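You operate a simulated robot arm through the tools that you are given. There is no shell and no other tool. Be economical: measure what you need, move in short steps, check, and stop when the job is done.

You are at the controls of a simulated two-armed robot. One attempt, no reset.

## Task
Lift the red cover onto the dark mat, plug in the orange spool, tap the yellow button once.
Fine: the spool goes into the bridge box's hole; green rocker on after the spool is in, off again at the end; the cover stays off; leave the other spool and the bridge knob. Where these are worked on the way, their far stop is far enough and under half their travel is too little: green rocker.
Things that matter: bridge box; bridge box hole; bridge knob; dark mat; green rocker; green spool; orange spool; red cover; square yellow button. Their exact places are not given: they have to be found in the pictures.

Only the result counts: the job must be done as asked and must still hold three seconds after the hand-in. Knocking over, shifting, dropping, spilling or breaking anything else fails it. Lids that push on must go on centred and level and be pressed home; caps that screw on are set level and turned clockwise until they are tight.

## Robot
Two 7-joint arms with fingered hands on one trunk, on a base that drives. Base frame: it is fixed to the floor where the robot stands at the start and does not move with it; the origin is under the middle of the robot, x ahead of it, y to its left, z up; the surface under the hand at the start is at about z = 80. Units: cm, rad, N and s.
The left shoulder is at the start at [7, 14.5, 106.2], the right one opposite. With the tool pointing down near the work surface each hand reaches from about 42 to 80 cm from the robot's upright axis, wherever it stands, measured 20 degrees to its own side. Places, roughly: bridge box [50, 0, 80]; bridge box hole [40, 0, 80]; bridge knob [50, -10, 90]; dark mat [50, 50, 80]; green rocker [50, 0, 90]; square yellow button [50, 10, 90]. Payload 3.5 kg a hand.
Tool frame (each hand has its own): the origin (TCP) lies between the finger pads and is the grasp point; the fingertips stand 2.5 cm ahead of it; z points along the fingers, y is the line along which they close. Largest opening 8.8 cm; the body of the gripper starts 2.9 cm behind the TCP. The gripper is a hand of 4 fingers: y runs from the thumb to the fingers, the wrist lies at [-1.3, -9.7, -16.2] in the tool frame, and closing takes about 1.5 s.
Orientation is that of the tool frame in the base frame, as a unit quaternion [w, x, y, z]. With the fingers straight down and the wrist toward the robot, the tool's x, y and z point along [0, 1, 0], [1, 0, 0] and [0, 0, -1] of the base frame.

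## Interface
- The arms move only by the tool arm_command. It takes "left_increments", "right_increments" or both (then of equal length, played together; a hand with none holds still); each is one flat list of numbers, 7 for each row, row after row: the shift along the tool's x, y, z in cm, then the turn, a rotation vector about the tool's x, y, z in rad, then the opening, from 0 (shut) to 1 (fully open). In form: [tx, ty, tz, ax, ay, az, grip, tx, ty, tz, ax, ay, az, grip, ...]. A call has 1 to 20 rows; each row shifts and turns the commanded pose from where the row before left it, along the tool's axes as they then stand. Each row takes 0.2 s and may step no farther than 5 cm and 0.15 rad from the row before; otherwise, or with a gripper value out of range, the whole call is refused. Where a pose cannot be reached the arm comes as near as it can. A force on the tool above 60 N (or 10 N above the force at the start of the call, whichever is more), or a blocked arm, ends the call early, and 0.2 s more pass. Each finger travels about 4.5 cm/s and halts on what it meets, pressing with about 27 N; the grip force reading is that of the motor and also rises with nothing between the fingers. The clock runs only during rows and for 0.2 s after the last one: add rows that do not move to give the fingers time. It gives the time, the measured TCP pose, the force on the tool (base axes), the opening and the grip force at its end, in the units of the frame above (readings bear some noise), with the torque about the TCP (base axes, N m) and any sound that the robot's microphone picked up.
- Cameras (640 x 400 px; columns grow to the right, rows downward): "scene" is now at [13.19, 1.25, 136.93]; the picture's right is [0.15, -0.99, 0.00], its down [-0.66, -0.10, -0.75] and it looks along [0.74, 0.11, -0.67] (base axes); focal length 255 px, centre (320, 200). "left" rides on the left gripper at [-6.4, -8.3, -9.8] in its tool frame; the picture's right is [-0.62, -0.37, 0.69], its down [0.71, -0.63, 0.30] and it looks along [0.32, 0.68, 0.65] (tool axes); focal length 265 px, centre (320, 200). "right" rides on the right gripper at [6.4, -8.3, -9.8] in its tool frame; the picture's right is [-0.62, 0.37, -0.69], its down [-0.71, -0.63, 0.30] and it looks along [-0.32, 0.68, 0.65] (tool axes); focal length 265 px, centre (320, 200).
- snapshot(camera): a new picture of that camera. No time passes.
- lift_body(by): slides the trunk up (or, below 0, down) by that many cm; the arms and the scene camera ride with it, the base frame stays. It gives what a move gives, with no picture.
- drive_base(legs): drives the robot by 1 to 6 legs, each [ahead, left, turn to the left] in cm, cm and rad, along the robot's own axes; the way and the turn of a leg run together, so that a leg with both is an arc; at most 150 cm and 3.142 rad a leg. The arms and the cameras ride along, it lands a little off, and it stops where it bumps. It gives what a move gives.
- set_grasp(shape, hand): the hand has 4 fingers and takes this shape, open, in about a second: jaw (thumb against the fingers, like two jaws); tri (thumb and two fingers); tip (a fingertip pinch); poke (one finger out to press); point (the index stretched); flat (the hand flat); cup (the hand cupped); fist (a fist). The gripper value then closes the fingers along that shape, each until it touches; the sizes above hold for jaw. It gives what a move gives, with no picture.
- turn_head(pan, tilt): turns the head with the scene camera to pan (to the left, within 1.501 rad either way) and tilt (down, from -0.506 to 1.204), counted from straight ahead of the robot. It gives what a move gives.
- probe_pixels(camera, pixels): there is no depth. For up to 12 entries [column, row, z] of the newest picture of that camera ("zoom" is the newest enlarged one), the place [x, y] in the base frame at which the ray of that pixel passes the height z, good to about 0.3 cm. No time passes.
- inspect(camera, box): a new picture of the part [left, top, right, bottom] of that camera's present view, enlarged. No time passes.
- job_done(): hands the job in; it is judged then, once.

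Go step by step. Measure first, check grasps and placings, and put right what went wrong. The budget is 80 turns and 78 pictures, counting those below and the enlarged ones. Unless the task says otherwise, let go and move clear before handing in, and close with one line.

The tools are called by a JSON object that holds its "op" and its "data". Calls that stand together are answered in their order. arm_command: Moves the arms, as the interface text tells. Its arguments: {"type":"object","properties":{"left_increments":{"type":"array","items":{"type":"number"}},"right_increments":{"type":"array","items":{"type":"number"}}},"required":[]} The other tools are called the same way: lift_body (by) slides the trunk up or down; set_grasp (shape, hand) gives the hand a shape; drive_base (legs) drives the base; turn_head (pan, tilt) turns the head that bears the scene camera; snapshot (camera) takes a picture; probe_pixels (camera, pixels) gives the place at which the rays of pixels pass given heights; inspect (camera, box) takes an enlarged picture of a part of a camera's view; job_done () hands the job in.

At the start:

```text
clock: 0.0
left_tool_pos: [45.45, 33.01, 115.36]
left_tcp_rot: [0.0, 0.707, 0.707, 0.0]
left_force: [0.1, 0.3, 0.1]
left_moment: [-0.03, 0.0, 0.01]
left_grip_width: 8.75
left_finger_force: 0.0
left_shape: jaw
right_tool_pos: [55.1, -10.15, 115.64]
right_tcp_rot: [0.0, 0.707, 0.707, 0.001]
right_force: [-1.0, -0.3, -0.3]
right_moment: [0.02, -0.01, 0.03]
right_grip_width: 8.75
right_finger_force: 0.1
right_shape: jaw
trunk travel left (down, up): [-62.5, 21.5]
robot x, y, heading: [0.39, 0.06, -0.005]
head pan, tilt: [0.154, 0.73]
```

scene: 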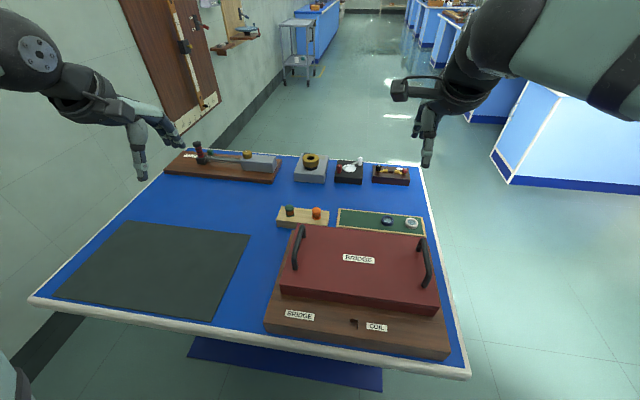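
right: 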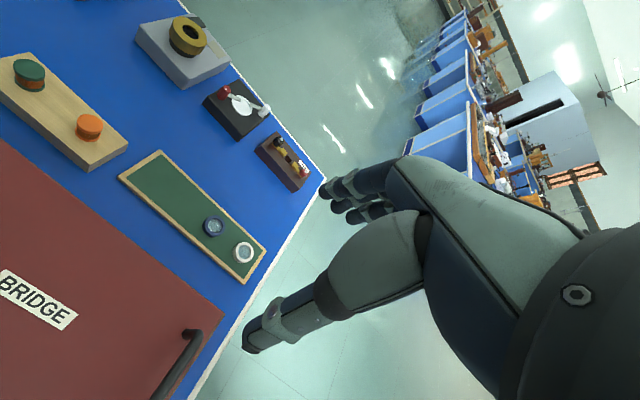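
left: 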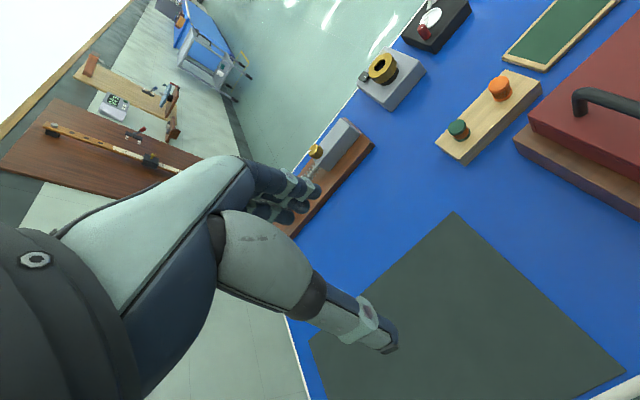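

The scene shows the red cover (280-440, 225-315) on the bridge box with two dark handles, mat at left, and spools at (290,211) and (317,213). I'll zoom in and measure.

{"op": "inspect", "data": {"camera": "scene", "box": [250, 190, 480, 370]}}

{"op": "probe_pixels", "data": {"camera": "scene", "pixels": [[303, 228, 98], [294, 268, 98], [421, 239, 98], [427, 285, 98], [281, 288, 90], [439, 315, 90], [264, 331, 82], [448, 358, 82], [125, 221, 80], [250, 235, 80], [211, 321, 80], [54, 296, 80]]}}

```text
2.22 times, centred on (365, 280) of scene
```

zoom: 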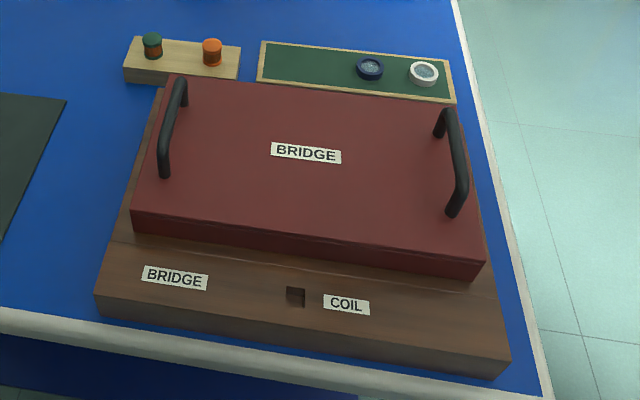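

```text
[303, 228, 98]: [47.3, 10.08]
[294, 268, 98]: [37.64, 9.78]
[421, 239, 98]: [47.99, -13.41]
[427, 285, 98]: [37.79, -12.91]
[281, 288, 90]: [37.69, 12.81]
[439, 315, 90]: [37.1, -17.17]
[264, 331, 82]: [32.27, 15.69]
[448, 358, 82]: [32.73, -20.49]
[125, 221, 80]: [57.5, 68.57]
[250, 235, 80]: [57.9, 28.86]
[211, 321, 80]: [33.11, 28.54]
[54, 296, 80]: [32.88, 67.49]
```

The cover spans about x 37–56, y −17 to 13, with handles running along x near y 10 and −13. I'll triangulate heights from the hand cameras.

{"op": "inspect", "data": {"camera": "left", "box": [420, 50, 640, 190]}}

{"op": "probe_pixels", "data": {"camera": "left", "pixels": [[578, 92, 92], [578, 92, 96], [578, 92, 100], [530, 127, 86], [530, 127, 90], [518, 141, 82], [518, 141, 86], [500, 80, 84], [460, 124, 84]]}}

{"op": "probe_pixels", "data": {"camera": "scene", "pixels": [[303, 226, 92], [303, 226, 96], [303, 226, 100], [302, 226, 90], [317, 210, 84], [290, 208, 84], [354, 322, 84], [354, 322, 82], [354, 322, 86]]}}

{"op": "inspect", "data": {"camera": "right", "box": [0, 40, 280, 400]}}

```text
2.86 times, centred on (530, 120) of left
```

zoom: 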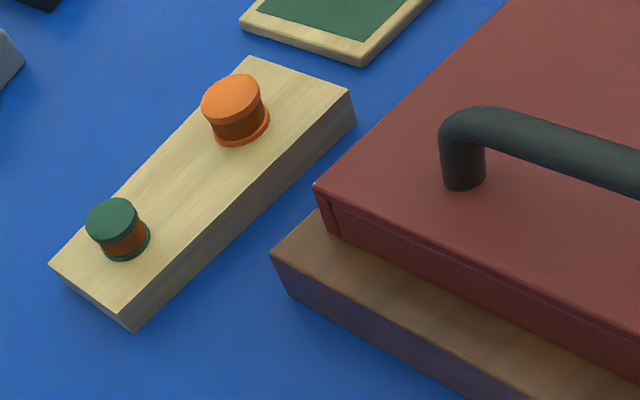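

```text
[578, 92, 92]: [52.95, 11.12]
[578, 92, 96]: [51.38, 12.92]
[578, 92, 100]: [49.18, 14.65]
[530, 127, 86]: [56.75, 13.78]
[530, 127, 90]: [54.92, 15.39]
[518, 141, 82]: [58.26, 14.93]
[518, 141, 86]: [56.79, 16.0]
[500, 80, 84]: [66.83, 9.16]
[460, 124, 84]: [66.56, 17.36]
```

```text
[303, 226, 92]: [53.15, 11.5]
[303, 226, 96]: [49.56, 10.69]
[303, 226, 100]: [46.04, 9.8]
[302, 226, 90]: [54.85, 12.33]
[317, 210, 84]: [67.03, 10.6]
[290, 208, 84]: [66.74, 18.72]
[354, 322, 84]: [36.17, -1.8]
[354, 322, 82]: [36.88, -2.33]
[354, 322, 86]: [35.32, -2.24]
```

```text
1.11 times, centred on (140, 220) of right
```

zoom: 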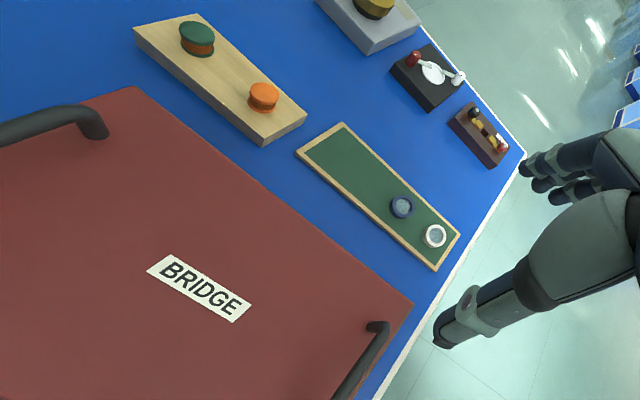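

Handle tops are at about z 92 (both cameras agree there). Now the handle ends and cover corners at their true heights.

{"op": "probe_pixels", "data": {"camera": "scene", "pixels": [[303, 227, 91.5], [295, 263, 91.5], [412, 230, 91.5], [431, 279, 91.5], [281, 288, 89], [439, 315, 85], [437, 307, 89], [297, 225, 89], [426, 236, 89], [280, 295, 85], [354, 324, 84], [299, 245, 91.5]]}}

{"op": "drive_base", "data": {"legs": [[-12, 0, 0]]}}

```text
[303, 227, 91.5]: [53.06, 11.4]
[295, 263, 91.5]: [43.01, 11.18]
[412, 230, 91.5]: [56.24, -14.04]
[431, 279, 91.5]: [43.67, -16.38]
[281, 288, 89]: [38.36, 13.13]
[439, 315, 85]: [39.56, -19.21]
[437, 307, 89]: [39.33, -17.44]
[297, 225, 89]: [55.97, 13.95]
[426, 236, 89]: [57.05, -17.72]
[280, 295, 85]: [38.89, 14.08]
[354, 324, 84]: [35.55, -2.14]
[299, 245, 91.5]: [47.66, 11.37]
```

```text
clock: 1.2
left_tool_pos: [33.83, 33.14, 115.25]
left_tcp_rot: [-0.001, 0.708, 0.707, -0.001]
left_force: [-0.1, 0.1, 0.2]
left_moment: [0.02, -0.01, 0.01]
left_grip_width: 8.76
left_finger_force: 0.1
left_shape: jaw
right_tool_pos: [43.62, -10.21, 115.5]
right_tcp_rot: [0.0, 0.707, 0.707, 0.0]
right_force: [0.0, -0.4, -1.3]
right_moment: [0.01, -0.02, 0.02]
right_grip_width: 8.75
right_finger_force: 0.2
right_shape: jaw
trunk travel left (down, up): [-62.5, 21.5]
robot x, y, heading: [-11.4, -0.0, -0.001]
head pan, tilt: [0.154, 0.73]
```

Robot is back at x −11.4. I'll yaw both hands 90° so that the fingers close along base y, across the handles.

{"op": "arm_command", "data": {"left_increments": [0, 0, 0, 0, 0, 0.1428, 1, 0, 0, 0, 0, 0, 0.1428, 1, 0, 0, 0, 0, 0, 0.1428, 1, 0, 0, 0, 0, 0, 0.1428, 1, 0, 0, 0, 0, 0, 0.1428, 1, 0, 0, 0, 0, 0, 0.1428, 1, 0, 0, 0, 0, 0, 0.1428, 1, 0, 0, 0, 0, 0, 0.1428, 1, 0, 0, 0, 0, 0, 0.1428, 1, 0, 0, 0, 0, 0, 0.1428, 1, 0, 0, 0, 0, 0, 0.1428, 1], "right_increments": [0, 0, 0, 0, 0, -0.1428, 1, 0, 0, 0, 0, 0, -0.1428, 1, 0, 0, 0, 0, 0, -0.1428, 1, 0, 0, 0, 0, 0, -0.1428, 1, 0, 0, 0, 0, 0, -0.1428, 1, 0, 0, 0, 0, 0, -0.1428, 1, 0, 0, 0, 0, 0, -0.1428, 1, 0, 0, 0, 0, 0, -0.1428, 1, 0, 0, 0, 0, 0, -0.1428, 1, 0, 0, 0, 0, 0, -0.1428, 1, 0, 0, 0, 0, 0, -0.1428, 1]}}

{"op": "snapshot", "data": {"camera": "scene"}}

{"op": "snapshot", "data": {"camera": "right"}}

{"op": "snapshot", "data": {"camera": "left"}}

```text
clock: 3.4
left_tool_pos: [33.98, 32.78, 115.44]
left_tcp_rot: [0.011, 0.994, 0.104, -0.002]
left_force: [10.9, -18.2, -6.8]
left_moment: [1.54, 0.75, 0.65]
left_grip_width: 8.78
left_finger_force: 0.1
left_shape: jaw
right_tool_pos: [43.62, -10.22, 115.58]
right_tcp_rot: [-0.002, 0.089, 0.996, -0.001]
right_force: [-0.4, -0.5, 0.3]
right_moment: [0.01, 0.03, -0.03]
right_grip_width: 8.77
right_finger_force: 0.0
right_shape: jaw
trunk travel left (down, up): [-62.5, 21.5]
robot x, y, heading: [-11.91, 0.71, -0.001]
head pan, tilt: [0.154, 0.73]
stopped in row 10 (left hand): the force on the tool passed its limit at 171 N (the readings are from after the stop); the commanded pose is now the measured one
```

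```text
71 pictures are left
```

scene: 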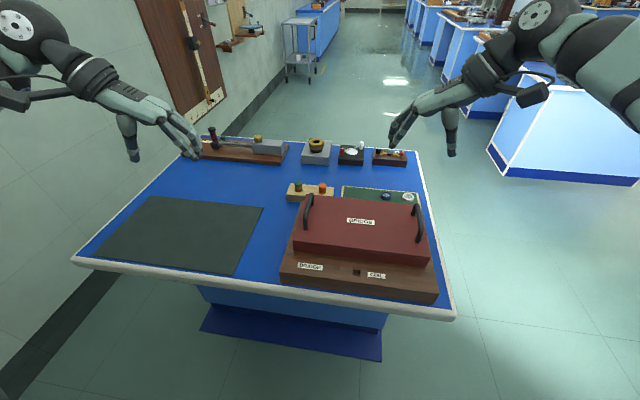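

```text
70 pictures are left
```

right: 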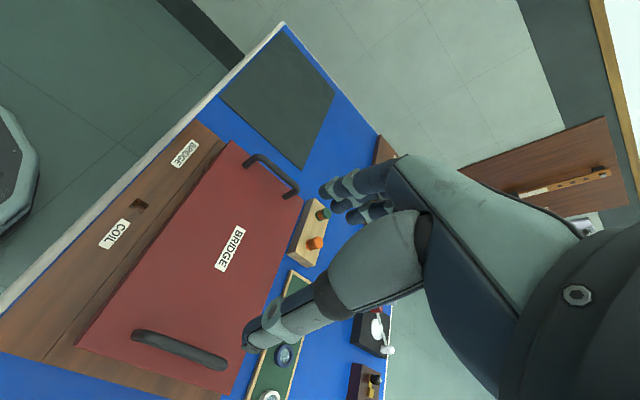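

```text
69 pictures are left
```

left: 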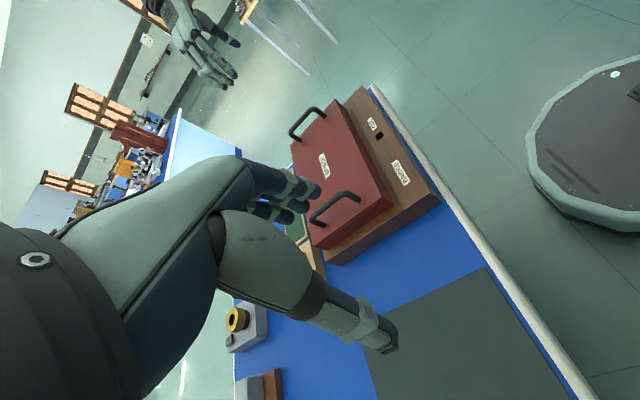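

The left hand met something (171 N), with the push on it toward −y. I'll look left with the head before moving on.

{"op": "turn_head", "data": {"pan": 0.9, "tilt": 0.5}}

{"op": "snapshot", "data": {"camera": "scene"}}

```text
clock: 4.5
left_tool_pos: [33.92, 32.82, 115.48]
left_tcp_rot: [0.01, 0.995, 0.104, -0.003]
left_force: [13.3, -37.5, -6.2]
left_moment: [3.59, 0.82, 2.28]
left_grip_width: 8.78
left_finger_force: 0.1
left_shape: jaw
right_tool_pos: [43.56, -10.11, 115.49]
right_tcp_rot: [-0.001, 0.089, 0.996, 0.0]
right_force: [0.4, -0.2, -0.1]
right_moment: [-0.02, -0.01, 0.02]
right_grip_width: 8.77
right_finger_force: 0.0
right_shape: jaw
trunk travel left (down, up): [-62.5, 21.5]
robot x, y, heading: [-11.71, -0.08, 0.002]
head pan, tilt: [0.901, 0.499]
```

```text
68 pictures are left
```

scene: 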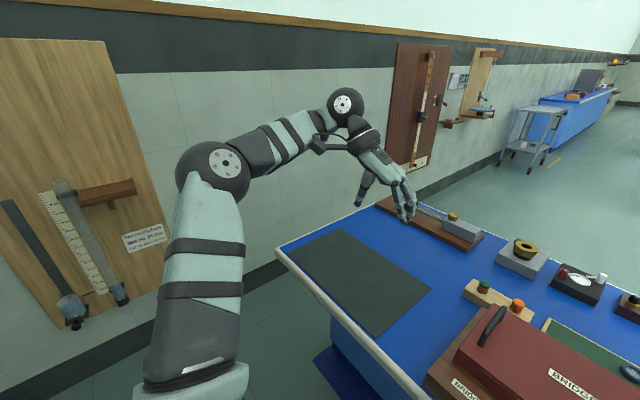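

No clear wall contact; the wrist is likely folded against its forearm there. I'll back off the yaw, move to roughly above the left handle, and then finish the yaw.

{"op": "arm_command", "data": {"left_increments": [0, 0, 0, 0, 0, -0.14, 1, 0, 0, 0, 0, 0, -0.14, 1, 0.89, 4.1, 0, 0, 0, 0, 1, 0.89, 4.1, 0, 0, 0, 0, 1, 0.89, 4.1, 0, 0, 0, 0, 1, 0.89, 4.1, 0, 0, 0, 0, 1, 0.89, 4.1, 0, 0, 0, 0, 1, 0, 0, 0, 0, 0, 0, 1]}}

{"op": "arm_command", "data": {"left_increments": [0, 0, 0, 0, 0, 0.122, 1, 0, 0, 0, 0, 0, 0.122, 1, 0, 0, 0, 0, 0, 0.122, 1, 0, 0, 0, 0, 0, 0.122, 1, 0, 0, 0, 0, 0, 0, 1], "right_increments": [0, 0, 0, 0, 0, -0.045, 1, 0, 0, 0, 0, 0, -0.045, 1, 0, 0, 0, 0, 0, -0.045, 1, 0, 0, 0, 0, 0, -0.044, 1, 0, 0, 0, 0, 0, 0, 1]}}

{"op": "turn_head", "data": {"pan": 0.0, "tilt": 0.8}}

{"op": "snapshot", "data": {"camera": "scene"}}

{"op": "snapshot", "data": {"camera": "left"}}

```text
clock: 6.3
left_tool_pos: [47.25, 16.47, 116.03]
left_tcp_rot: [0.011, 0.97, 0.242, -0.003]
left_force: [-0.2, -0.5, -0.3]
left_moment: [0.03, -0.01, 0.01]
left_grip_width: 8.8
left_finger_force: 0.0
left_shape: jaw
right_tool_pos: [43.28, -10.07, 115.56]
right_tcp_rot: [0.0, 0.089, 0.996, -0.001]
right_force: [0.6, 0.2, -0.7]
right_moment: [-0.04, 0.0, 0.03]
right_grip_width: 8.73
right_finger_force: 0.0
right_shape: jaw
trunk travel left (down, up): [-62.5, 21.5]
robot x, y, heading: [-12.17, -0.23, -0.003]
head pan, tilt: [0.901, 0.499]
```

```text
clock: 7.1
left_tool_pos: [48.0, 16.19, 116.13]
left_tcp_rot: [0.021, 0.994, 0.112, -0.004]
left_force: [6.5, -25.0, -5.3]
left_moment: [2.2, 0.13, 1.74]
left_grip_width: 8.75
left_finger_force: 0.0
left_shape: jaw
right_tool_pos: [43.55, -10.29, 115.45]
right_tcp_rot: [-0.002, 0.033, 0.999, -0.001]
right_force: [1.2, 0.0, 0.6]
right_moment: [-0.01, 0.0, 0.01]
right_grip_width: 8.78
right_finger_force: 0.0
right_shape: jaw
trunk travel left (down, up): [-62.5, 21.5]
robot x, y, heading: [-11.32, 0.17, -0.004]
head pan, tilt: [0.901, 0.499]
stopped in row 3 (left hand): the force on the tool passed its limit at 226 N (the readings are from after the stop); the commanded pose is now the measured one
```

```text
clock: 8.3
left_tool_pos: [47.89, 16.37, 116.12]
left_tcp_rot: [0.021, 0.993, 0.113, -0.005]
left_force: [5.5, -44.7, -6.2]
left_moment: [4.21, 0.14, 3.41]
left_grip_width: 8.78
left_finger_force: 0.1
left_shape: jaw
right_tool_pos: [43.38, -10.29, 115.64]
right_tcp_rot: [-0.001, 0.033, 0.999, 0.001]
right_force: [-0.4, 0.3, -0.3]
right_moment: [-0.01, 0.03, 0.02]
right_grip_width: 8.75
right_finger_force: 0.0
right_shape: jaw
trunk travel left (down, up): [-62.5, 21.5]
robot x, y, heading: [-11.69, -0.06, 0.007]
head pan, tilt: [0.0, 0.799]
```

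```text
67 pictures are left
```

scene: 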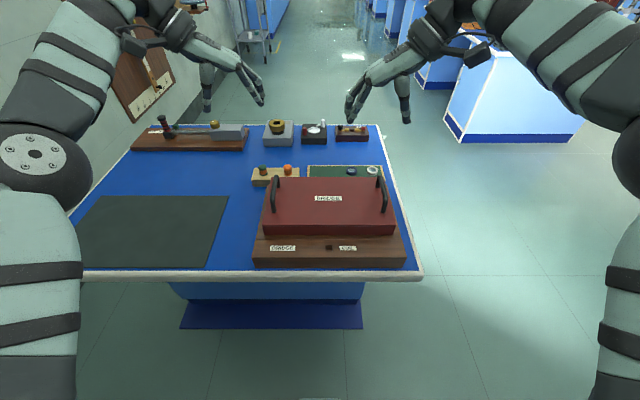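

```text
66 pictures are left
```

left: 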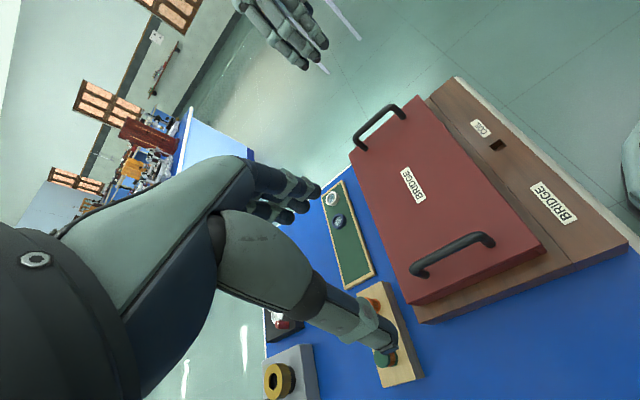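

The left hand again blocks about 0.2 rad short (camera bracket against forearm), while the right, being nearer, reached its yaw. I'll bring the robot 4 cm closer, put the hands over the handles, and lower later with the trunk.

{"op": "arm_command", "data": {"left_increments": [0, 0, 0, 0, 0, -0.15, 1, -2.9, 1.58, 0, 0, 0, 0, 1, -2.9, 1.58, 0, 0, 0, 0, 1, 0, 0, 0, 0, 0, 0, 1], "right_increments": [0, 0, 0, 0, 0, 0, 1, -0.25, -2.5, 0, 0, 0, 0, 1, -0.25, -2.5, 0, 0, 0, 0, 1, 0, 0, 0, 0, 0, -0.066, 1]}}

{"op": "drive_base", "data": {"legs": [[4, 0, 0]]}}

{"op": "arm_command", "data": {"left_increments": [0, 0, 0, 0, 0, 0.12, 1, 0, 0, 0, 0, 0, 0.12, 1, 0, 0, 0, 0, 0, 0.12, 1, 0, 0, 0, 0, 0, 0, 1]}}

{"op": "snapshot", "data": {"camera": "scene"}}

```text
clock: 9.2
left_tool_pos: [43.61, 11.5, 116.34]
left_tcp_rot: [0.021, 0.983, 0.184, -0.004]
left_force: [0.5, -0.3, -0.2]
left_moment: [-0.01, -0.01, -0.01]
left_grip_width: 8.74
left_finger_force: 0.0
left_shape: jaw
right_tool_pos: [43.99, -14.89, 115.6]
right_tcp_rot: [0.003, 0.025, 1.0, 0.006]
right_force: [2.9, 20.1, -13.6]
right_moment: [-1.02, -0.68, -1.28]
right_grip_width: 8.77
right_finger_force: 0.0
right_shape: jaw
trunk travel left (down, up): [-62.5, 21.5]
robot x, y, heading: [-11.8, -0.3, 0.002]
head pan, tilt: [0.0, 0.799]
stopped in row 4 (right hand): the force on the tool passed its limit at 116 N (the readings are from after the stop); the commanded pose is now the measured one
```

```text
clock: 10.1
left_tool_pos: [46.83, 11.34, 116.47]
left_tcp_rot: [0.02, 0.983, 0.183, -0.001]
left_force: [0.3, 0.6, 0.9]
left_moment: [0.01, -0.04, -0.02]
left_grip_width: 8.79
left_finger_force: 0.0
left_shape: jaw
right_tool_pos: [47.42, -15.17, 115.86]
right_tcp_rot: [0.004, 0.025, 1.0, 0.007]
right_force: [1.2, 39.4, -19.1]
right_moment: [-2.51, -1.29, -2.82]
right_grip_width: 8.79
right_finger_force: 0.0
right_shape: jaw
trunk travel left (down, up): [-62.5, 21.5]
robot x, y, heading: [-7.89, -0.12, -0.002]
head pan, tilt: [0.0, 0.799]
```

```text
clock: 11.1
left_tool_pos: [47.22, 11.43, 116.58]
left_tcp_rot: [0.02, 1.0, 0.005, 0.0]
left_force: [-0.9, 0.2, 0.2]
left_moment: [-0.01, 0.01, 0.0]
left_grip_width: 8.77
left_finger_force: 0.0
left_shape: jaw
right_tool_pos: [47.67, -15.16, 115.6]
right_tcp_rot: [0.003, 0.024, 1.0, 0.007]
right_force: [2.1, 23.5, -12.5]
right_moment: [-1.4, -0.73, -1.6]
right_grip_width: 8.78
right_finger_force: 0.1
right_shape: jaw
trunk travel left (down, up): [-62.5, 21.5]
robot x, y, heading: [-7.89, 0.17, 0.004]
head pan, tilt: [0.0, 0.799]
```

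```text
65 pictures are left
```

scene: 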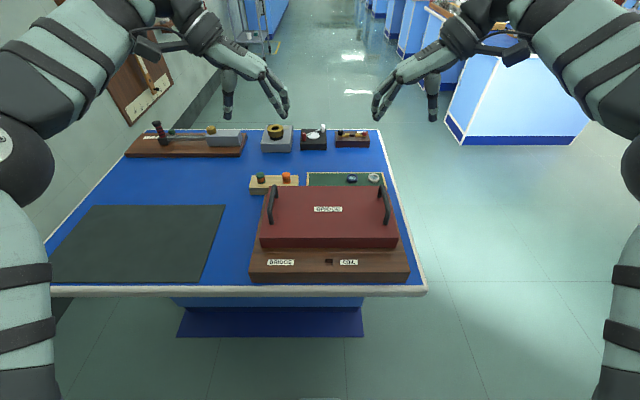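

Left hand is now aligned; the right still presses at its limit. Since the cover is centred near y −2, I'll shift the robot 4 ahead and 2 right, with the hands compensating.

{"op": "arm_command", "data": {"left_increments": [-1.8, -0.95, 0, 0.04, 0, 0, 1, -1.8, -0.95, 0, 0, 0, 0, 1], "right_increments": [0, 0, 0, 0, 0, 0.1, 1, 2, 1.9, 0, 0, 0, 0, 1]}}

{"op": "drive_base", "data": {"legs": [[4, -2, 0]]}}

{"op": "arm_command", "data": {"right_increments": [1.5, 0, 0, 0, 0, -0.07, 1, 0, 0, 0, 0, 0, -0.078, 1, 0, 0, 0, 0, 0, 0, 1]}}

{"op": "snapshot", "data": {"camera": "scene"}}

{"op": "snapshot", "data": {"camera": "left"}}

{"op": "snapshot", "data": {"camera": "right"}}

```text
clock: 11.7
left_tool_pos: [43.49, 13.54, 116.42]
left_tcp_rot: [0.001, 1.0, 0.005, 0.001]
left_force: [0.8, 0.1, 0.5]
left_moment: [-0.01, -0.03, 0.0]
left_grip_width: 8.77
left_finger_force: 0.1
left_shape: jaw
right_tool_pos: [45.88, -12.98, 115.88]
right_tcp_rot: [0.003, 0.074, 0.997, 0.006]
right_force: [0.3, -1.1, 0.4]
right_moment: [0.02, -0.03, -0.01]
right_grip_width: 8.75
right_finger_force: 0.0
right_shape: jaw
trunk travel left (down, up): [-62.5, 21.5]
robot x, y, heading: [-8.1, 0.03, 0.001]
head pan, tilt: [0.0, 0.799]
```

```text
clock: 12.6
left_tool_pos: [47.36, 11.44, 116.47]
left_tcp_rot: [0.001, 1.0, 0.006, 0.003]
left_force: [-0.8, 0.9, 0.7]
left_moment: [0.02, -0.03, 0.0]
left_grip_width: 8.75
left_finger_force: 0.2
left_shape: jaw
right_tool_pos: [49.71, -14.89, 115.88]
right_tcp_rot: [0.005, 0.074, 0.997, 0.006]
right_force: [0.2, -0.7, 0.3]
right_moment: [-0.02, -0.01, 0.02]
right_grip_width: 8.77
right_finger_force: 0.0
right_shape: jaw
trunk travel left (down, up): [-62.5, 21.5]
robot x, y, heading: [-4.03, -2.09, -0.002]
head pan, tilt: [0.0, 0.799]
```

```text
clock: 13.4
left_tool_pos: [47.65, 11.32, 116.24]
left_tcp_rot: [0.0, 1.0, 0.005, 0.0]
left_force: [-0.7, 1.1, 0.4]
left_moment: [-0.02, 0.05, -0.03]
left_grip_width: 8.75
left_finger_force: 0.1
left_shape: jaw
right_tool_pos: [48.63, -14.89, 115.77]
right_tcp_rot: [0.003, 0.0, 1.0, 0.007]
right_force: [0.5, 0.0, -0.4]
right_moment: [0.02, 0.01, 0.03]
right_grip_width: 8.78
right_finger_force: 0.1
right_shape: jaw
trunk travel left (down, up): [-62.5, 21.5]
robot x, y, heading: [-3.99, -2.08, -0.003]
head pan, tilt: [0.0, 0.799]
```

```text
64 pictures are left
```

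scene: 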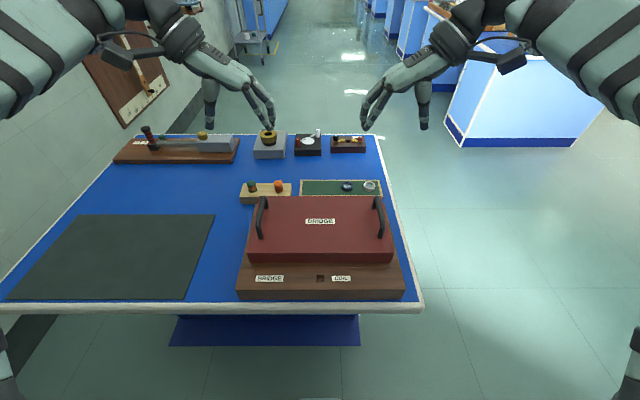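

```text
63 pictures are left
```

left: 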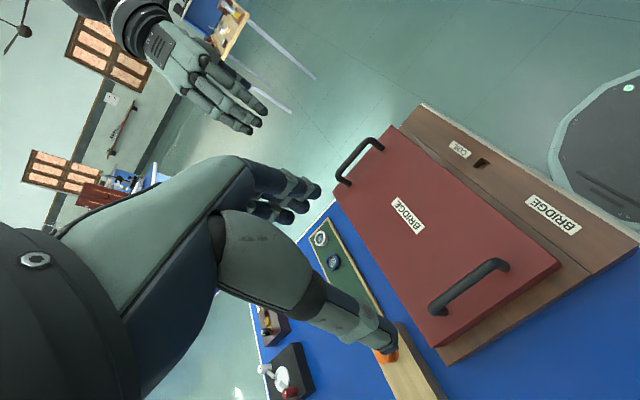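

```text
62 pictures are left
```

right: 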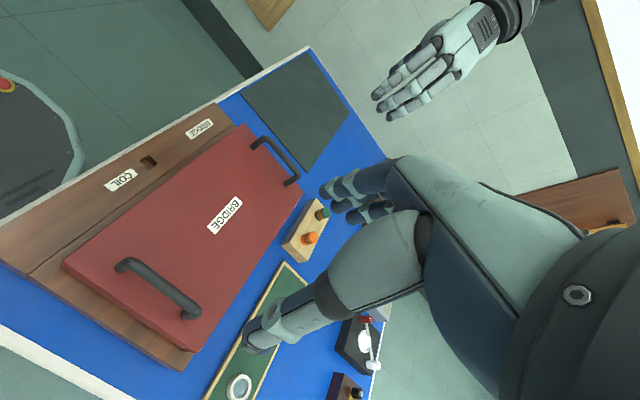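

Both hands hang free and square. I'll locate the handles with all three cameras.

{"op": "probe_pixels", "data": {"camera": "left", "pixels": [[436, 304, 91.5], [500, 263, 91.5], [468, 283, 91.5], [342, 177, 91.5], [378, 143, 91.5], [436, 304, 93], [500, 263, 93]]}}

{"op": "probe_pixels", "data": {"camera": "right", "pixels": [[123, 265, 91.5], [193, 311, 91.5], [158, 288, 91.5], [256, 141, 91.5], [294, 179, 91.5]]}}

{"op": "probe_pixels", "data": {"camera": "scene", "pixels": [[264, 200, 91.5], [260, 235, 91.5], [376, 200, 91.5], [382, 234, 91.5]]}}

```text
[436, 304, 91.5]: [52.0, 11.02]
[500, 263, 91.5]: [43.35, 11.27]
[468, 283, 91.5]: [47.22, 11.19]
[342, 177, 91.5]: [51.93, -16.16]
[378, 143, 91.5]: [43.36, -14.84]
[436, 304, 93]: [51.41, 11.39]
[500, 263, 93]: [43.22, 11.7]
```

```text
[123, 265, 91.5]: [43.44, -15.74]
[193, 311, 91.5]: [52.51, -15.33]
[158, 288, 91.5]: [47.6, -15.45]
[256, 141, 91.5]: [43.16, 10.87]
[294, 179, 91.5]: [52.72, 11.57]
```

```text
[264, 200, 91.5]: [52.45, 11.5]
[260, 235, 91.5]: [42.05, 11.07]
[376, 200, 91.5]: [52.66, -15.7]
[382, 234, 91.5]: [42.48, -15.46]
```

Handles agree well: left at (47.5, 11.2), right at (47.5, −15.5), z about 91.5. I'll centre the hands and lower the trunk 20.

{"op": "arm_command", "data": {"left_increments": [-0.1, 0.1, 0, 0, 0, 0, 1, 0, 0, 0, 0, 0, 0, 1], "right_increments": [1.1, -0.6, -0.47, 0, 0, 0, 1, 0, 0, 0, 0, 0, 0, 1]}}

{"op": "lift_body", "data": {"by": -20}}

{"op": "snapshot", "data": {"camera": "left"}}

{"op": "snapshot", "data": {"camera": "right"}}

{"op": "snapshot", "data": {"camera": "scene"}}

```text
clock: 14.0
left_tool_pos: [47.52, 11.26, 116.24]
left_tcp_rot: [0.001, 1.0, 0.005, 0.0]
left_force: [-1.1, 0.3, -0.8]
left_moment: [-0.02, 0.0, 0.03]
left_grip_width: 8.76
left_finger_force: 0.0
left_shape: jaw
right_tool_pos: [47.52, -15.5, 116.32]
right_tcp_rot: [0.003, 0.0, 1.0, 0.007]
right_force: [-1.0, -0.1, -0.3]
right_moment: [0.0, -0.04, -0.03]
right_grip_width: 8.76
right_finger_force: 0.0
right_shape: jaw
trunk travel left (down, up): [-62.5, 21.5]
robot x, y, heading: [-3.57, -2.01, -0.0]
head pan, tilt: [0.0, 0.799]
```

```text
clock: 16.2
left_tool_pos: [47.6, 11.47, 96.44]
left_tcp_rot: [0.0, 1.0, 0.006, 0.001]
left_force: [0.0, -0.7, -0.2]
left_moment: [-0.03, 0.0, 0.03]
left_grip_width: 8.75
left_finger_force: 0.0
left_shape: jaw
right_tool_pos: [47.45, -15.52, 96.2]
right_tcp_rot: [0.003, 0.0, 1.0, 0.006]
right_force: [0.4, 0.1, 0.1]
right_moment: [-0.01, 0.01, 0.01]
right_grip_width: 8.74
right_finger_force: 0.1
right_shape: jaw
trunk travel left (down, up): [-42.5, 41.5]
robot x, y, heading: [-4.01, -1.74, -0.002]
head pan, tilt: [0.0, 0.799]
```

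```text
61 pictures are left
```

left: 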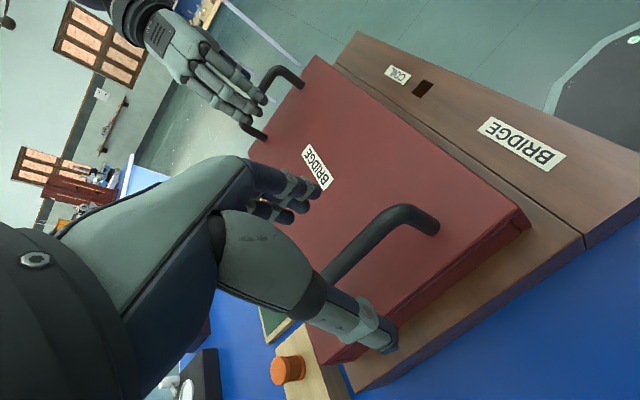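

```text
60 pictures are left
```

right: 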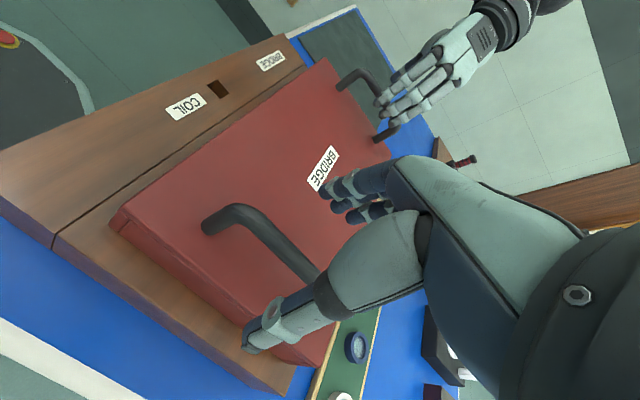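

```text
59 pictures are left
```

scene: 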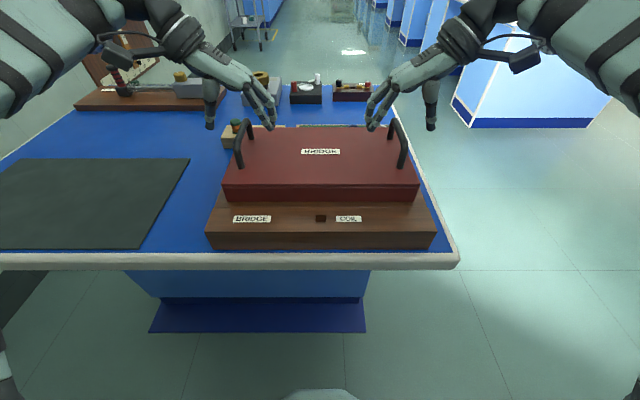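

The handles lie between thumb and fingers on both sides. Lowering 5 more, then closing both hands.

{"op": "lift_body", "data": {"by": -5}}

{"op": "snapshot", "data": {"camera": "left"}}

{"op": "snapshot", "data": {"camera": "right"}}

```text
clock: 17.1
left_tool_pos: [47.39, 11.21, 91.62]
left_tcp_rot: [0.002, 1.0, 0.006, 0.002]
left_force: [1.5, 1.5, 9.9]
left_moment: [-0.45, -0.13, 0.11]
left_grip_width: 8.67
left_finger_force: 0.1
left_shape: jaw
right_tool_pos: [47.34, -15.48, 91.61]
right_tcp_rot: [0.006, 0.001, 1.0, 0.007]
right_force: [1.9, -3.0, 13.0]
right_moment: [0.71, -0.17, -0.13]
right_grip_width: 8.67
right_finger_force: 0.0
right_shape: jaw
trunk travel left (down, up): [-37.5, 46.5]
robot x, y, heading: [-4.06, -1.79, -0.0]
head pan, tilt: [0.0, 0.799]
```

```text
58 pictures are left
```

left: 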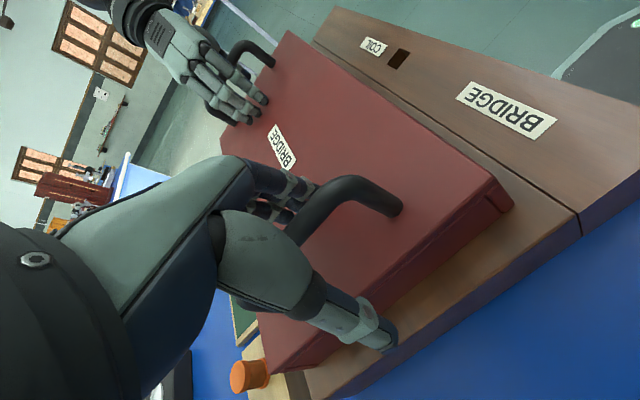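

```text
57 pictures are left
```

right: 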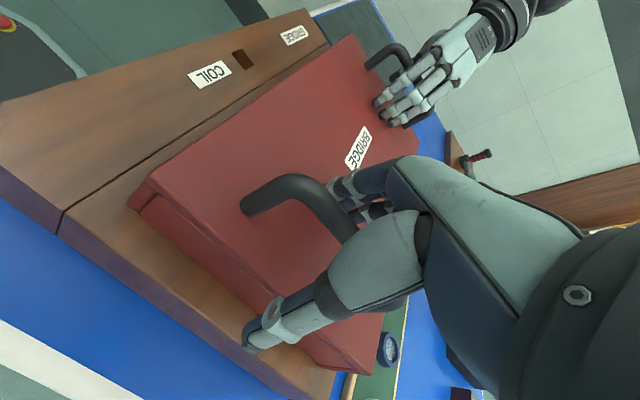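

Fingertips lightly touch the cover top (10–13 N). I'll raise 0.5 and close.

{"op": "arm_command", "data": {"left_increments": [0, 0, -0.5, 0, 0, 0, 1, 0, 0, 0, 0, 0, 0, 0.6, 0, 0, 0, 0, 0, 0, 0.3, 0, 0, 0, 0, 0, 0, 0, 0, 0, 0, 0, 0, 0, 0, 0, 0, 0, 0, 0, 0, 0, 0, 0, 0, 0, 0, 0, 0, 0, 0, 0, 0, 0, 0, 0, 0, 0, 0, 0, 0, 0, 0], "right_increments": [0, 0, -0.5, 0, 0, 0, 1, 0, 0, 0, 0, 0, 0, 0.6, 0, 0, 0, 0, 0, 0, 0.3, 0, 0, 0, 0, 0, 0, 0, 0, 0, 0, 0, 0, 0, 0, 0, 0, 0, 0, 0, 0, 0, 0, 0, 0, 0, 0, 0, 0, 0, 0, 0, 0, 0, 0, 0, 0, 0, 0, 0, 0, 0, 0]}}

{"op": "snapshot", "data": {"camera": "left"}}

{"op": "snapshot", "data": {"camera": "right"}}

```text
clock: 19.1
left_tool_pos: [47.58, 11.41, 91.89]
left_tcp_rot: [0.0, 1.0, 0.006, -0.001]
left_force: [-1.4, 1.7, -2.1]
left_moment: [-0.03, 0.0, 0.0]
left_grip_width: 0.01
left_finger_force: 27.0
left_shape: jaw
right_tool_pos: [47.45, -15.42, 91.74]
right_tcp_rot: [0.003, 0.0, 1.0, 0.006]
right_force: [0.3, 0.2, -0.1]
right_moment: [0.0, 0.03, -0.01]
right_grip_width: 0.58
right_finger_force: 27.2
right_shape: jaw
trunk travel left (down, up): [-37.5, 46.5]
robot x, y, heading: [-3.8, -2.03, 0.001]
head pan, tilt: [0.0, 0.799]
```

```text
56 pictures are left
```

left: 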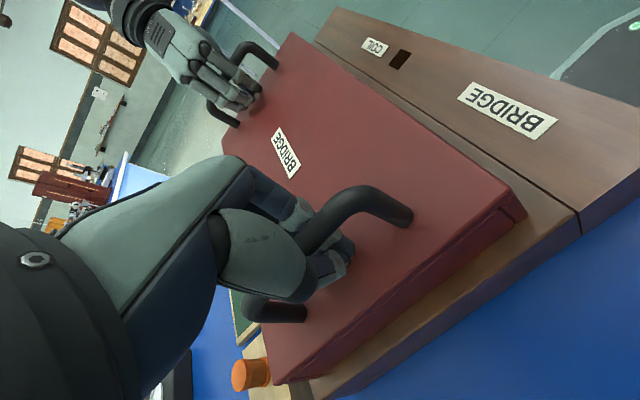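

```text
55 pictures are left
```

right: 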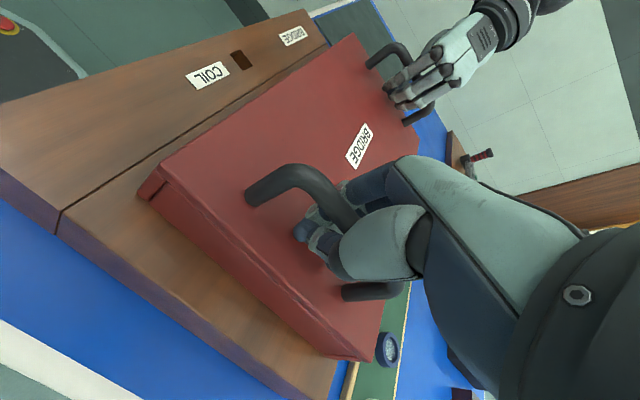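

Both hands have closed round the bars (fingers meet beneath them). Trial lift of 3 cm.

{"op": "lift_body", "data": {"by": 3}}

{"op": "snapshot", "data": {"camera": "scene"}}

```text
clock: 19.9
left_tool_pos: [47.6, 11.35, 94.83]
left_tcp_rot: [0.0, 1.0, 0.005, -0.001]
left_force: [0.1, 2.9, -3.5]
left_moment: [-0.06, 0.01, 0.0]
left_grip_width: 0.0
left_finger_force: 27.2
left_shape: jaw
right_tool_pos: [47.73, -15.54, 94.6]
right_tcp_rot: [0.002, 0.0, 1.0, 0.006]
right_force: [-0.2, -3.4, -2.8]
right_moment: [0.07, 0.01, -0.02]
right_grip_width: 0.59
right_finger_force: 27.1
right_shape: jaw
trunk travel left (down, up): [-40.5, 43.5]
robot x, y, heading: [-3.9, -2.18, 0.008]
head pan, tilt: [0.0, 0.799]
```

```text
54 pictures are left
```

scene: 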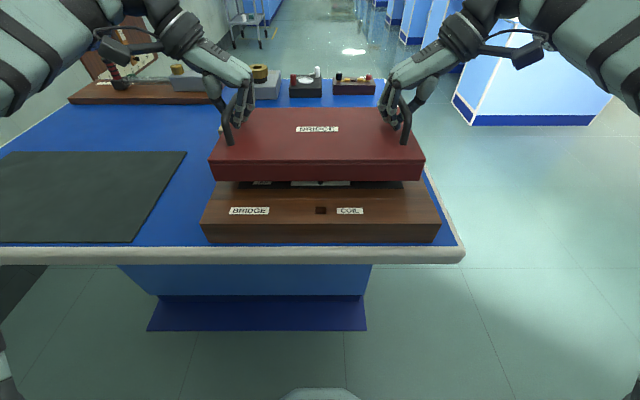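

The cover comes up level, about 3 N per hand. I'll check the wall distance before driving left with it.

{"op": "probe_pixels", "data": {"camera": "scene", "pixels": [[45, 267, 0], [10, 330, 0], [2, 340, 0], [40, 265, 10]]}}

{"op": "lift_body", "data": {"by": 13}}

{"op": "turn_head", "data": {"pan": 0.9, "tilt": 0.6}}

{"op": "snapshot", "data": {"camera": "scene"}}

```text
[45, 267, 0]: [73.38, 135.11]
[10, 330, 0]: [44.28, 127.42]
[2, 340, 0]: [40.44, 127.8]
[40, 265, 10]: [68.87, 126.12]
```

```text
clock: 21.4
left_tool_pos: [47.55, 11.31, 107.75]
left_tcp_rot: [0.0, 1.0, 0.005, 0.0]
left_force: [-0.1, 3.2, -3.3]
left_moment: [-0.06, 0.0, 0.01]
left_grip_width: 0.0
left_finger_force: 27.1
left_shape: jaw
right_tool_pos: [47.47, -15.34, 107.69]
right_tcp_rot: [0.003, 0.0, 1.0, 0.005]
right_force: [0.3, -3.0, -3.0]
right_moment: [0.05, -0.02, 0.0]
right_grip_width: 0.59
right_finger_force: 27.3
right_shape: jaw
trunk travel left (down, up): [-53.5, 30.5]
robot x, y, heading: [-4.05, -2.06, 0.001]
head pan, tilt: [0.0, 0.799]
```

```text
clock: 22.6
left_tool_pos: [47.51, 11.25, 107.84]
left_tcp_rot: [0.0, 1.0, 0.005, -0.001]
left_force: [0.4, 4.0, -3.8]
left_moment: [-0.05, 0.03, -0.03]
left_grip_width: 0.01
left_finger_force: 26.2
left_shape: jaw
right_tool_pos: [47.52, -15.45, 107.58]
right_tcp_rot: [0.003, 0.0, 1.0, 0.006]
right_force: [-0.1, -3.0, -3.0]
right_moment: [-0.01, 0.0, 0.0]
right_grip_width: 0.6
right_finger_force: 26.6
right_shape: jaw
trunk travel left (down, up): [-53.5, 30.5]
robot x, y, heading: [-3.97, -1.92, -0.002]
head pan, tilt: [0.901, 0.6]
```

```text
53 pictures are left
```

scene: 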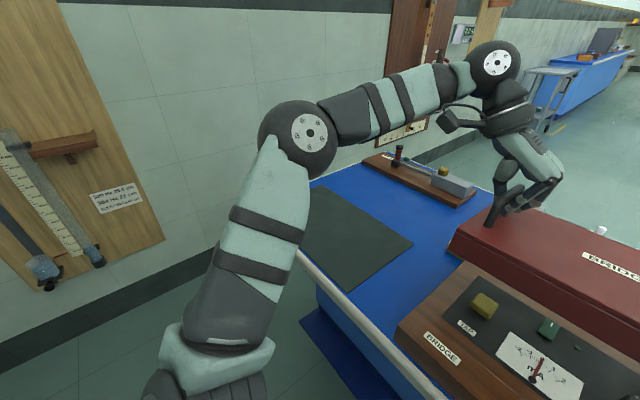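

The wall is at y≈127, so there is room. Driving left about 50 with the cover (x −2).

{"op": "drive_base", "data": {"legs": [[-1, 25, 0], [-1, 25.2, 0]]}}

{"op": "turn_head", "data": {"pan": 0, "tilt": 0.9}}

{"op": "snapshot", "data": {"camera": "scene"}}

{"op": "snapshot", "data": {"camera": "right"}}

```text
clock: 25.9
left_tool_pos: [45.54, 61.94, 107.8]
left_tcp_rot: [0.001, 1.0, 0.006, -0.001]
left_force: [-0.5, 4.1, -3.3]
left_moment: [-0.04, 0.01, -0.01]
left_grip_width: 0.01
left_finger_force: 27.2
left_shape: jaw
right_tool_pos: [45.53, 35.07, 107.71]
right_tcp_rot: [0.002, 0.0, 1.0, 0.007]
right_force: [0.8, -4.3, -3.1]
right_moment: [0.03, 0.04, -0.01]
right_grip_width: 0.6
right_finger_force: 27.0
right_shape: jaw
trunk travel left (down, up): [-53.5, 30.5]
robot x, y, heading: [-5.63, 48.5, 0.004]
head pan, tilt: [0.901, 0.6]
```

```text
clock: 27.1
left_tool_pos: [45.51, 61.88, 107.84]
left_tcp_rot: [0.0, 1.0, 0.006, -0.001]
left_force: [0.4, 3.7, -2.4]
left_moment: [-0.07, -0.01, -0.01]
left_grip_width: 0.0
left_finger_force: 27.3
left_shape: jaw
right_tool_pos: [45.5, 35.17, 107.59]
right_tcp_rot: [0.002, -0.001, 1.0, 0.007]
right_force: [0.4, -3.4, -3.0]
right_moment: [0.01, -0.03, -0.03]
right_grip_width: 0.58
right_finger_force: 27.1
right_shape: jaw
trunk travel left (down, up): [-53.5, 30.5]
robot x, y, heading: [-5.84, 48.57, 0.001]
head pan, tilt: [0.0, 0.901]
```

```text
52 pictures are left
```

scene: 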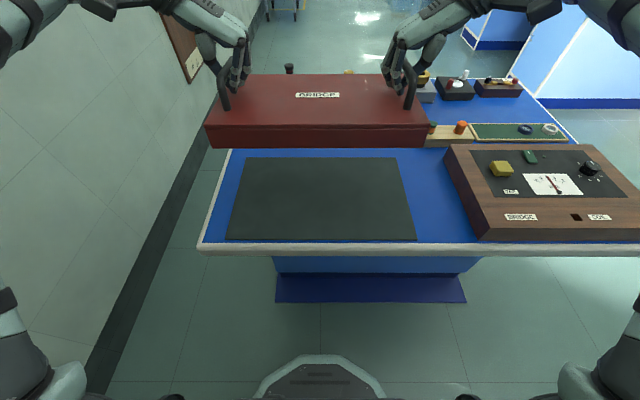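

```text
51 pictures are left
```

right: 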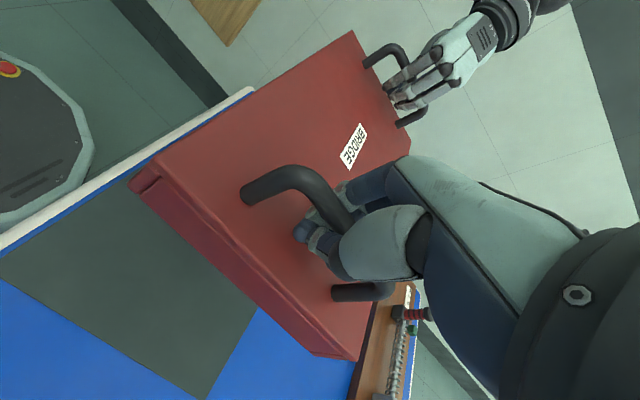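

Cover hangs level over the mat. I'll re-measure the mat corners (249,157), (398,157), (416,240), (227,239), and controls on the uncovered box.

{"op": "probe_pixels", "data": {"camera": "scene", "pixels": [[249, 157, 80], [398, 157, 80], [416, 240, 80], [227, 239, 80], [208, 125, 101], [431, 125, 101], [208, 147, 96.5], [428, 147, 96.5], [239, 80, 101]]}}

{"op": "inspect", "data": {"camera": "scene", "box": [420, 110, 640, 250]}}

```text
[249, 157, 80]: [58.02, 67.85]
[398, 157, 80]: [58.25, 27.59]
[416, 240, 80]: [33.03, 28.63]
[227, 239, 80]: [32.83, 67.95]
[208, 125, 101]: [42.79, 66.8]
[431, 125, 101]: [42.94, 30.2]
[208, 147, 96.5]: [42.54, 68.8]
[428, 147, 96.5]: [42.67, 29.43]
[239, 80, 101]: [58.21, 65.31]
```

```text
2.86 times, centred on (530, 180) of scene
```

zoom: 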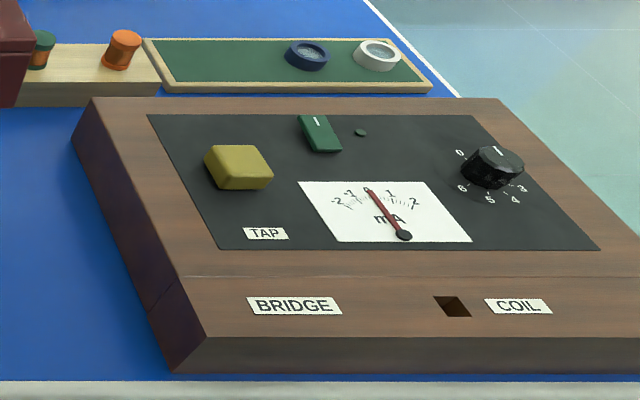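

Mat centre (45.5, 48.1) lies right under the cover. Lowering 18, then in small steps to contact.

{"op": "lift_body", "data": {"by": -18}}

{"op": "snapshot", "data": {"camera": "scene"}}

{"op": "snapshot", "data": {"camera": "left"}}

```text
clock: 29.1
left_tool_pos: [45.47, 62.02, 89.87]
left_tcp_rot: [0.0, 1.0, 0.006, -0.001]
left_force: [0.5, 3.5, -3.3]
left_moment: [-0.04, -0.02, -0.02]
left_grip_width: 0.01
left_finger_force: 27.7
left_shape: jaw
right_tool_pos: [45.58, 35.29, 89.63]
right_tcp_rot: [0.003, -0.001, 1.0, 0.007]
right_force: [0.3, -3.4, -3.6]
right_moment: [0.03, 0.03, 0.0]
right_grip_width: 0.61
right_finger_force: 27.8
right_shape: jaw
trunk travel left (down, up): [-35.5, 48.5]
robot x, y, heading: [-5.97, 48.43, 0.001]
head pan, tilt: [0.0, 0.901]
```

```text
49 pictures are left
```

scene: 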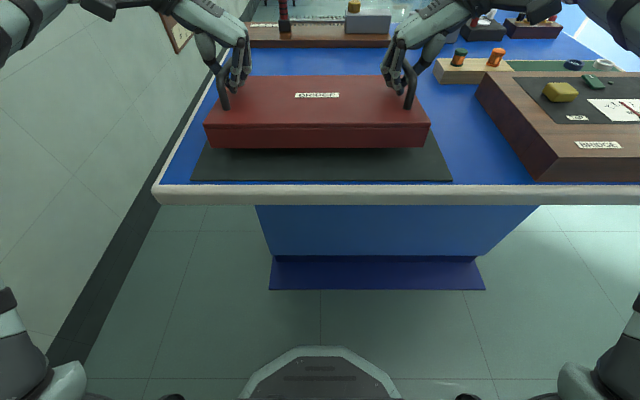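

```text
48 pictures are left
```

left: 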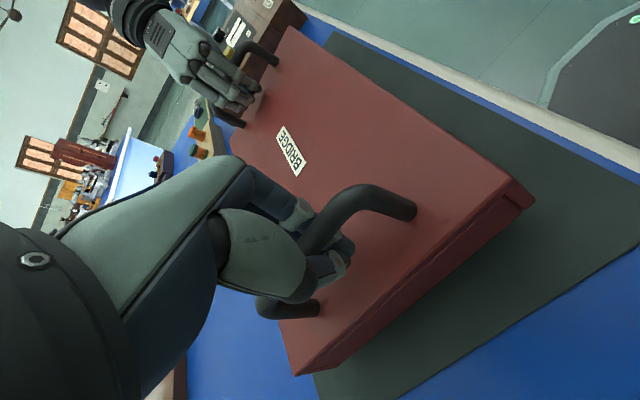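

Still hanging (3.4 N each). Lowering by 2.5, then checking the loads.

{"op": "lift_body", "data": {"by": -2.5}}

{"op": "lift_body", "data": {"by": -0.7}}

```text
clock: 29.8
left_tool_pos: [45.33, 61.92, 87.25]
left_tcp_rot: [0.001, 1.0, 0.005, -0.001]
left_force: [0.2, 0.5, -0.8]
left_moment: [-0.06, 0.02, -0.03]
left_grip_width: 0.01
left_finger_force: 27.0
left_shape: jaw
right_tool_pos: [45.43, 35.17, 87.22]
right_tcp_rot: [0.003, -0.002, 1.0, 0.008]
right_force: [0.0, -1.1, -1.8]
right_moment: [0.02, 0.0, -0.01]
right_grip_width: 0.56
right_finger_force: 26.8
right_shape: jaw
trunk travel left (down, up): [-33.0, 51.0]
robot x, y, heading: [-5.91, 48.65, 0.003]
head pan, tilt: [0.0, 0.901]
```

```text
clock: 30.4
left_tool_pos: [45.43, 61.96, 87.0]
left_tcp_rot: [0.002, 1.0, 0.006, 0.003]
left_force: [4.5, -2.6, 10.6]
left_moment: [0.02, -0.11, -0.01]
left_grip_width: 0.0
left_finger_force: 27.1
left_shape: jaw
right_tool_pos: [45.32, 35.35, 87.04]
right_tcp_rot: [0.008, -0.001, 1.0, 0.008]
right_force: [7.3, 4.2, 22.2]
right_moment: [0.31, 0.02, -0.1]
right_grip_width: 0.65
right_finger_force: 27.1
right_shape: jaw
trunk travel left (down, up): [-32.3, 51.7]
robot x, y, heading: [-5.64, 48.23, 0.004]
head pan, tilt: [0.0, 0.901]
```

Cover rests on the mat (loads turned upward). Easing up 0.3 and opening slowly.

{"op": "arm_command", "data": {"left_increments": [0, 0, -0.3, 0, 0, 0, 0, 0, 0, 0, 0, 0, 0, 0.4, 0, 0, 0, 0, 0, 0, 0.8, 0, 0, 0, 0, 0, 0, 1, 0, 0, 0, 0, 0, 0, 1, 0, 0, 0, 0, 0, 0, 1, 0, 0, 0, 0, 0, 0, 1, 0, 0, 0, 0, 0, 0, 1, 0, 0, 0, 0, 0, 0, 1], "right_increments": [0, 0, -0.3, 0, 0, 0, 0, 0, 0, 0, 0, 0, 0, 0.4, 0, 0, 0, 0, 0, 0, 0.8, 0, 0, 0, 0, 0, 0, 1, 0, 0, 0, 0, 0, 0, 1, 0, 0, 0, 0, 0, 0, 1, 0, 0, 0, 0, 0, 0, 1, 0, 0, 0, 0, 0, 0, 1, 0, 0, 0, 0, 0, 0, 1]}}

{"op": "snapshot", "data": {"camera": "left"}}

{"op": "snapshot", "data": {"camera": "right"}}

```text
clock: 32.4
left_tool_pos: [45.16, 61.91, 87.09]
left_tcp_rot: [-0.001, 1.0, 0.005, 0.002]
left_force: [-1.9, 0.8, 3.9]
left_moment: [-0.2, -0.01, -0.07]
left_grip_width: 8.75
left_finger_force: 0.1
left_shape: jaw
right_tool_pos: [45.16, 35.15, 86.86]
right_tcp_rot: [0.004, -0.002, 1.0, 0.007]
right_force: [-1.6, -4.1, 14.8]
right_moment: [0.76, -0.13, 0.06]
right_grip_width: 8.59
right_finger_force: 0.1
right_shape: jaw
trunk travel left (down, up): [-32.3, 51.7]
robot x, y, heading: [-6.17, 48.75, 0.006]
head pan, tilt: [0.0, 0.901]
```

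```text
47 pictures are left
```

left: 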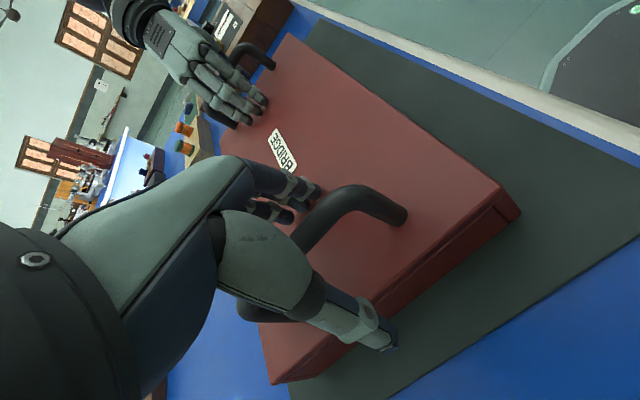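

```text
46 pictures are left
```

right: 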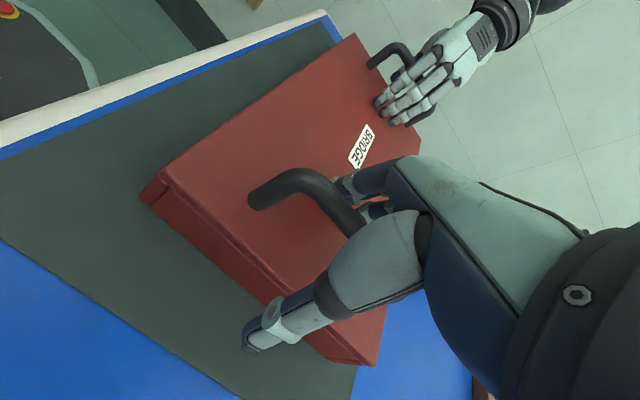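

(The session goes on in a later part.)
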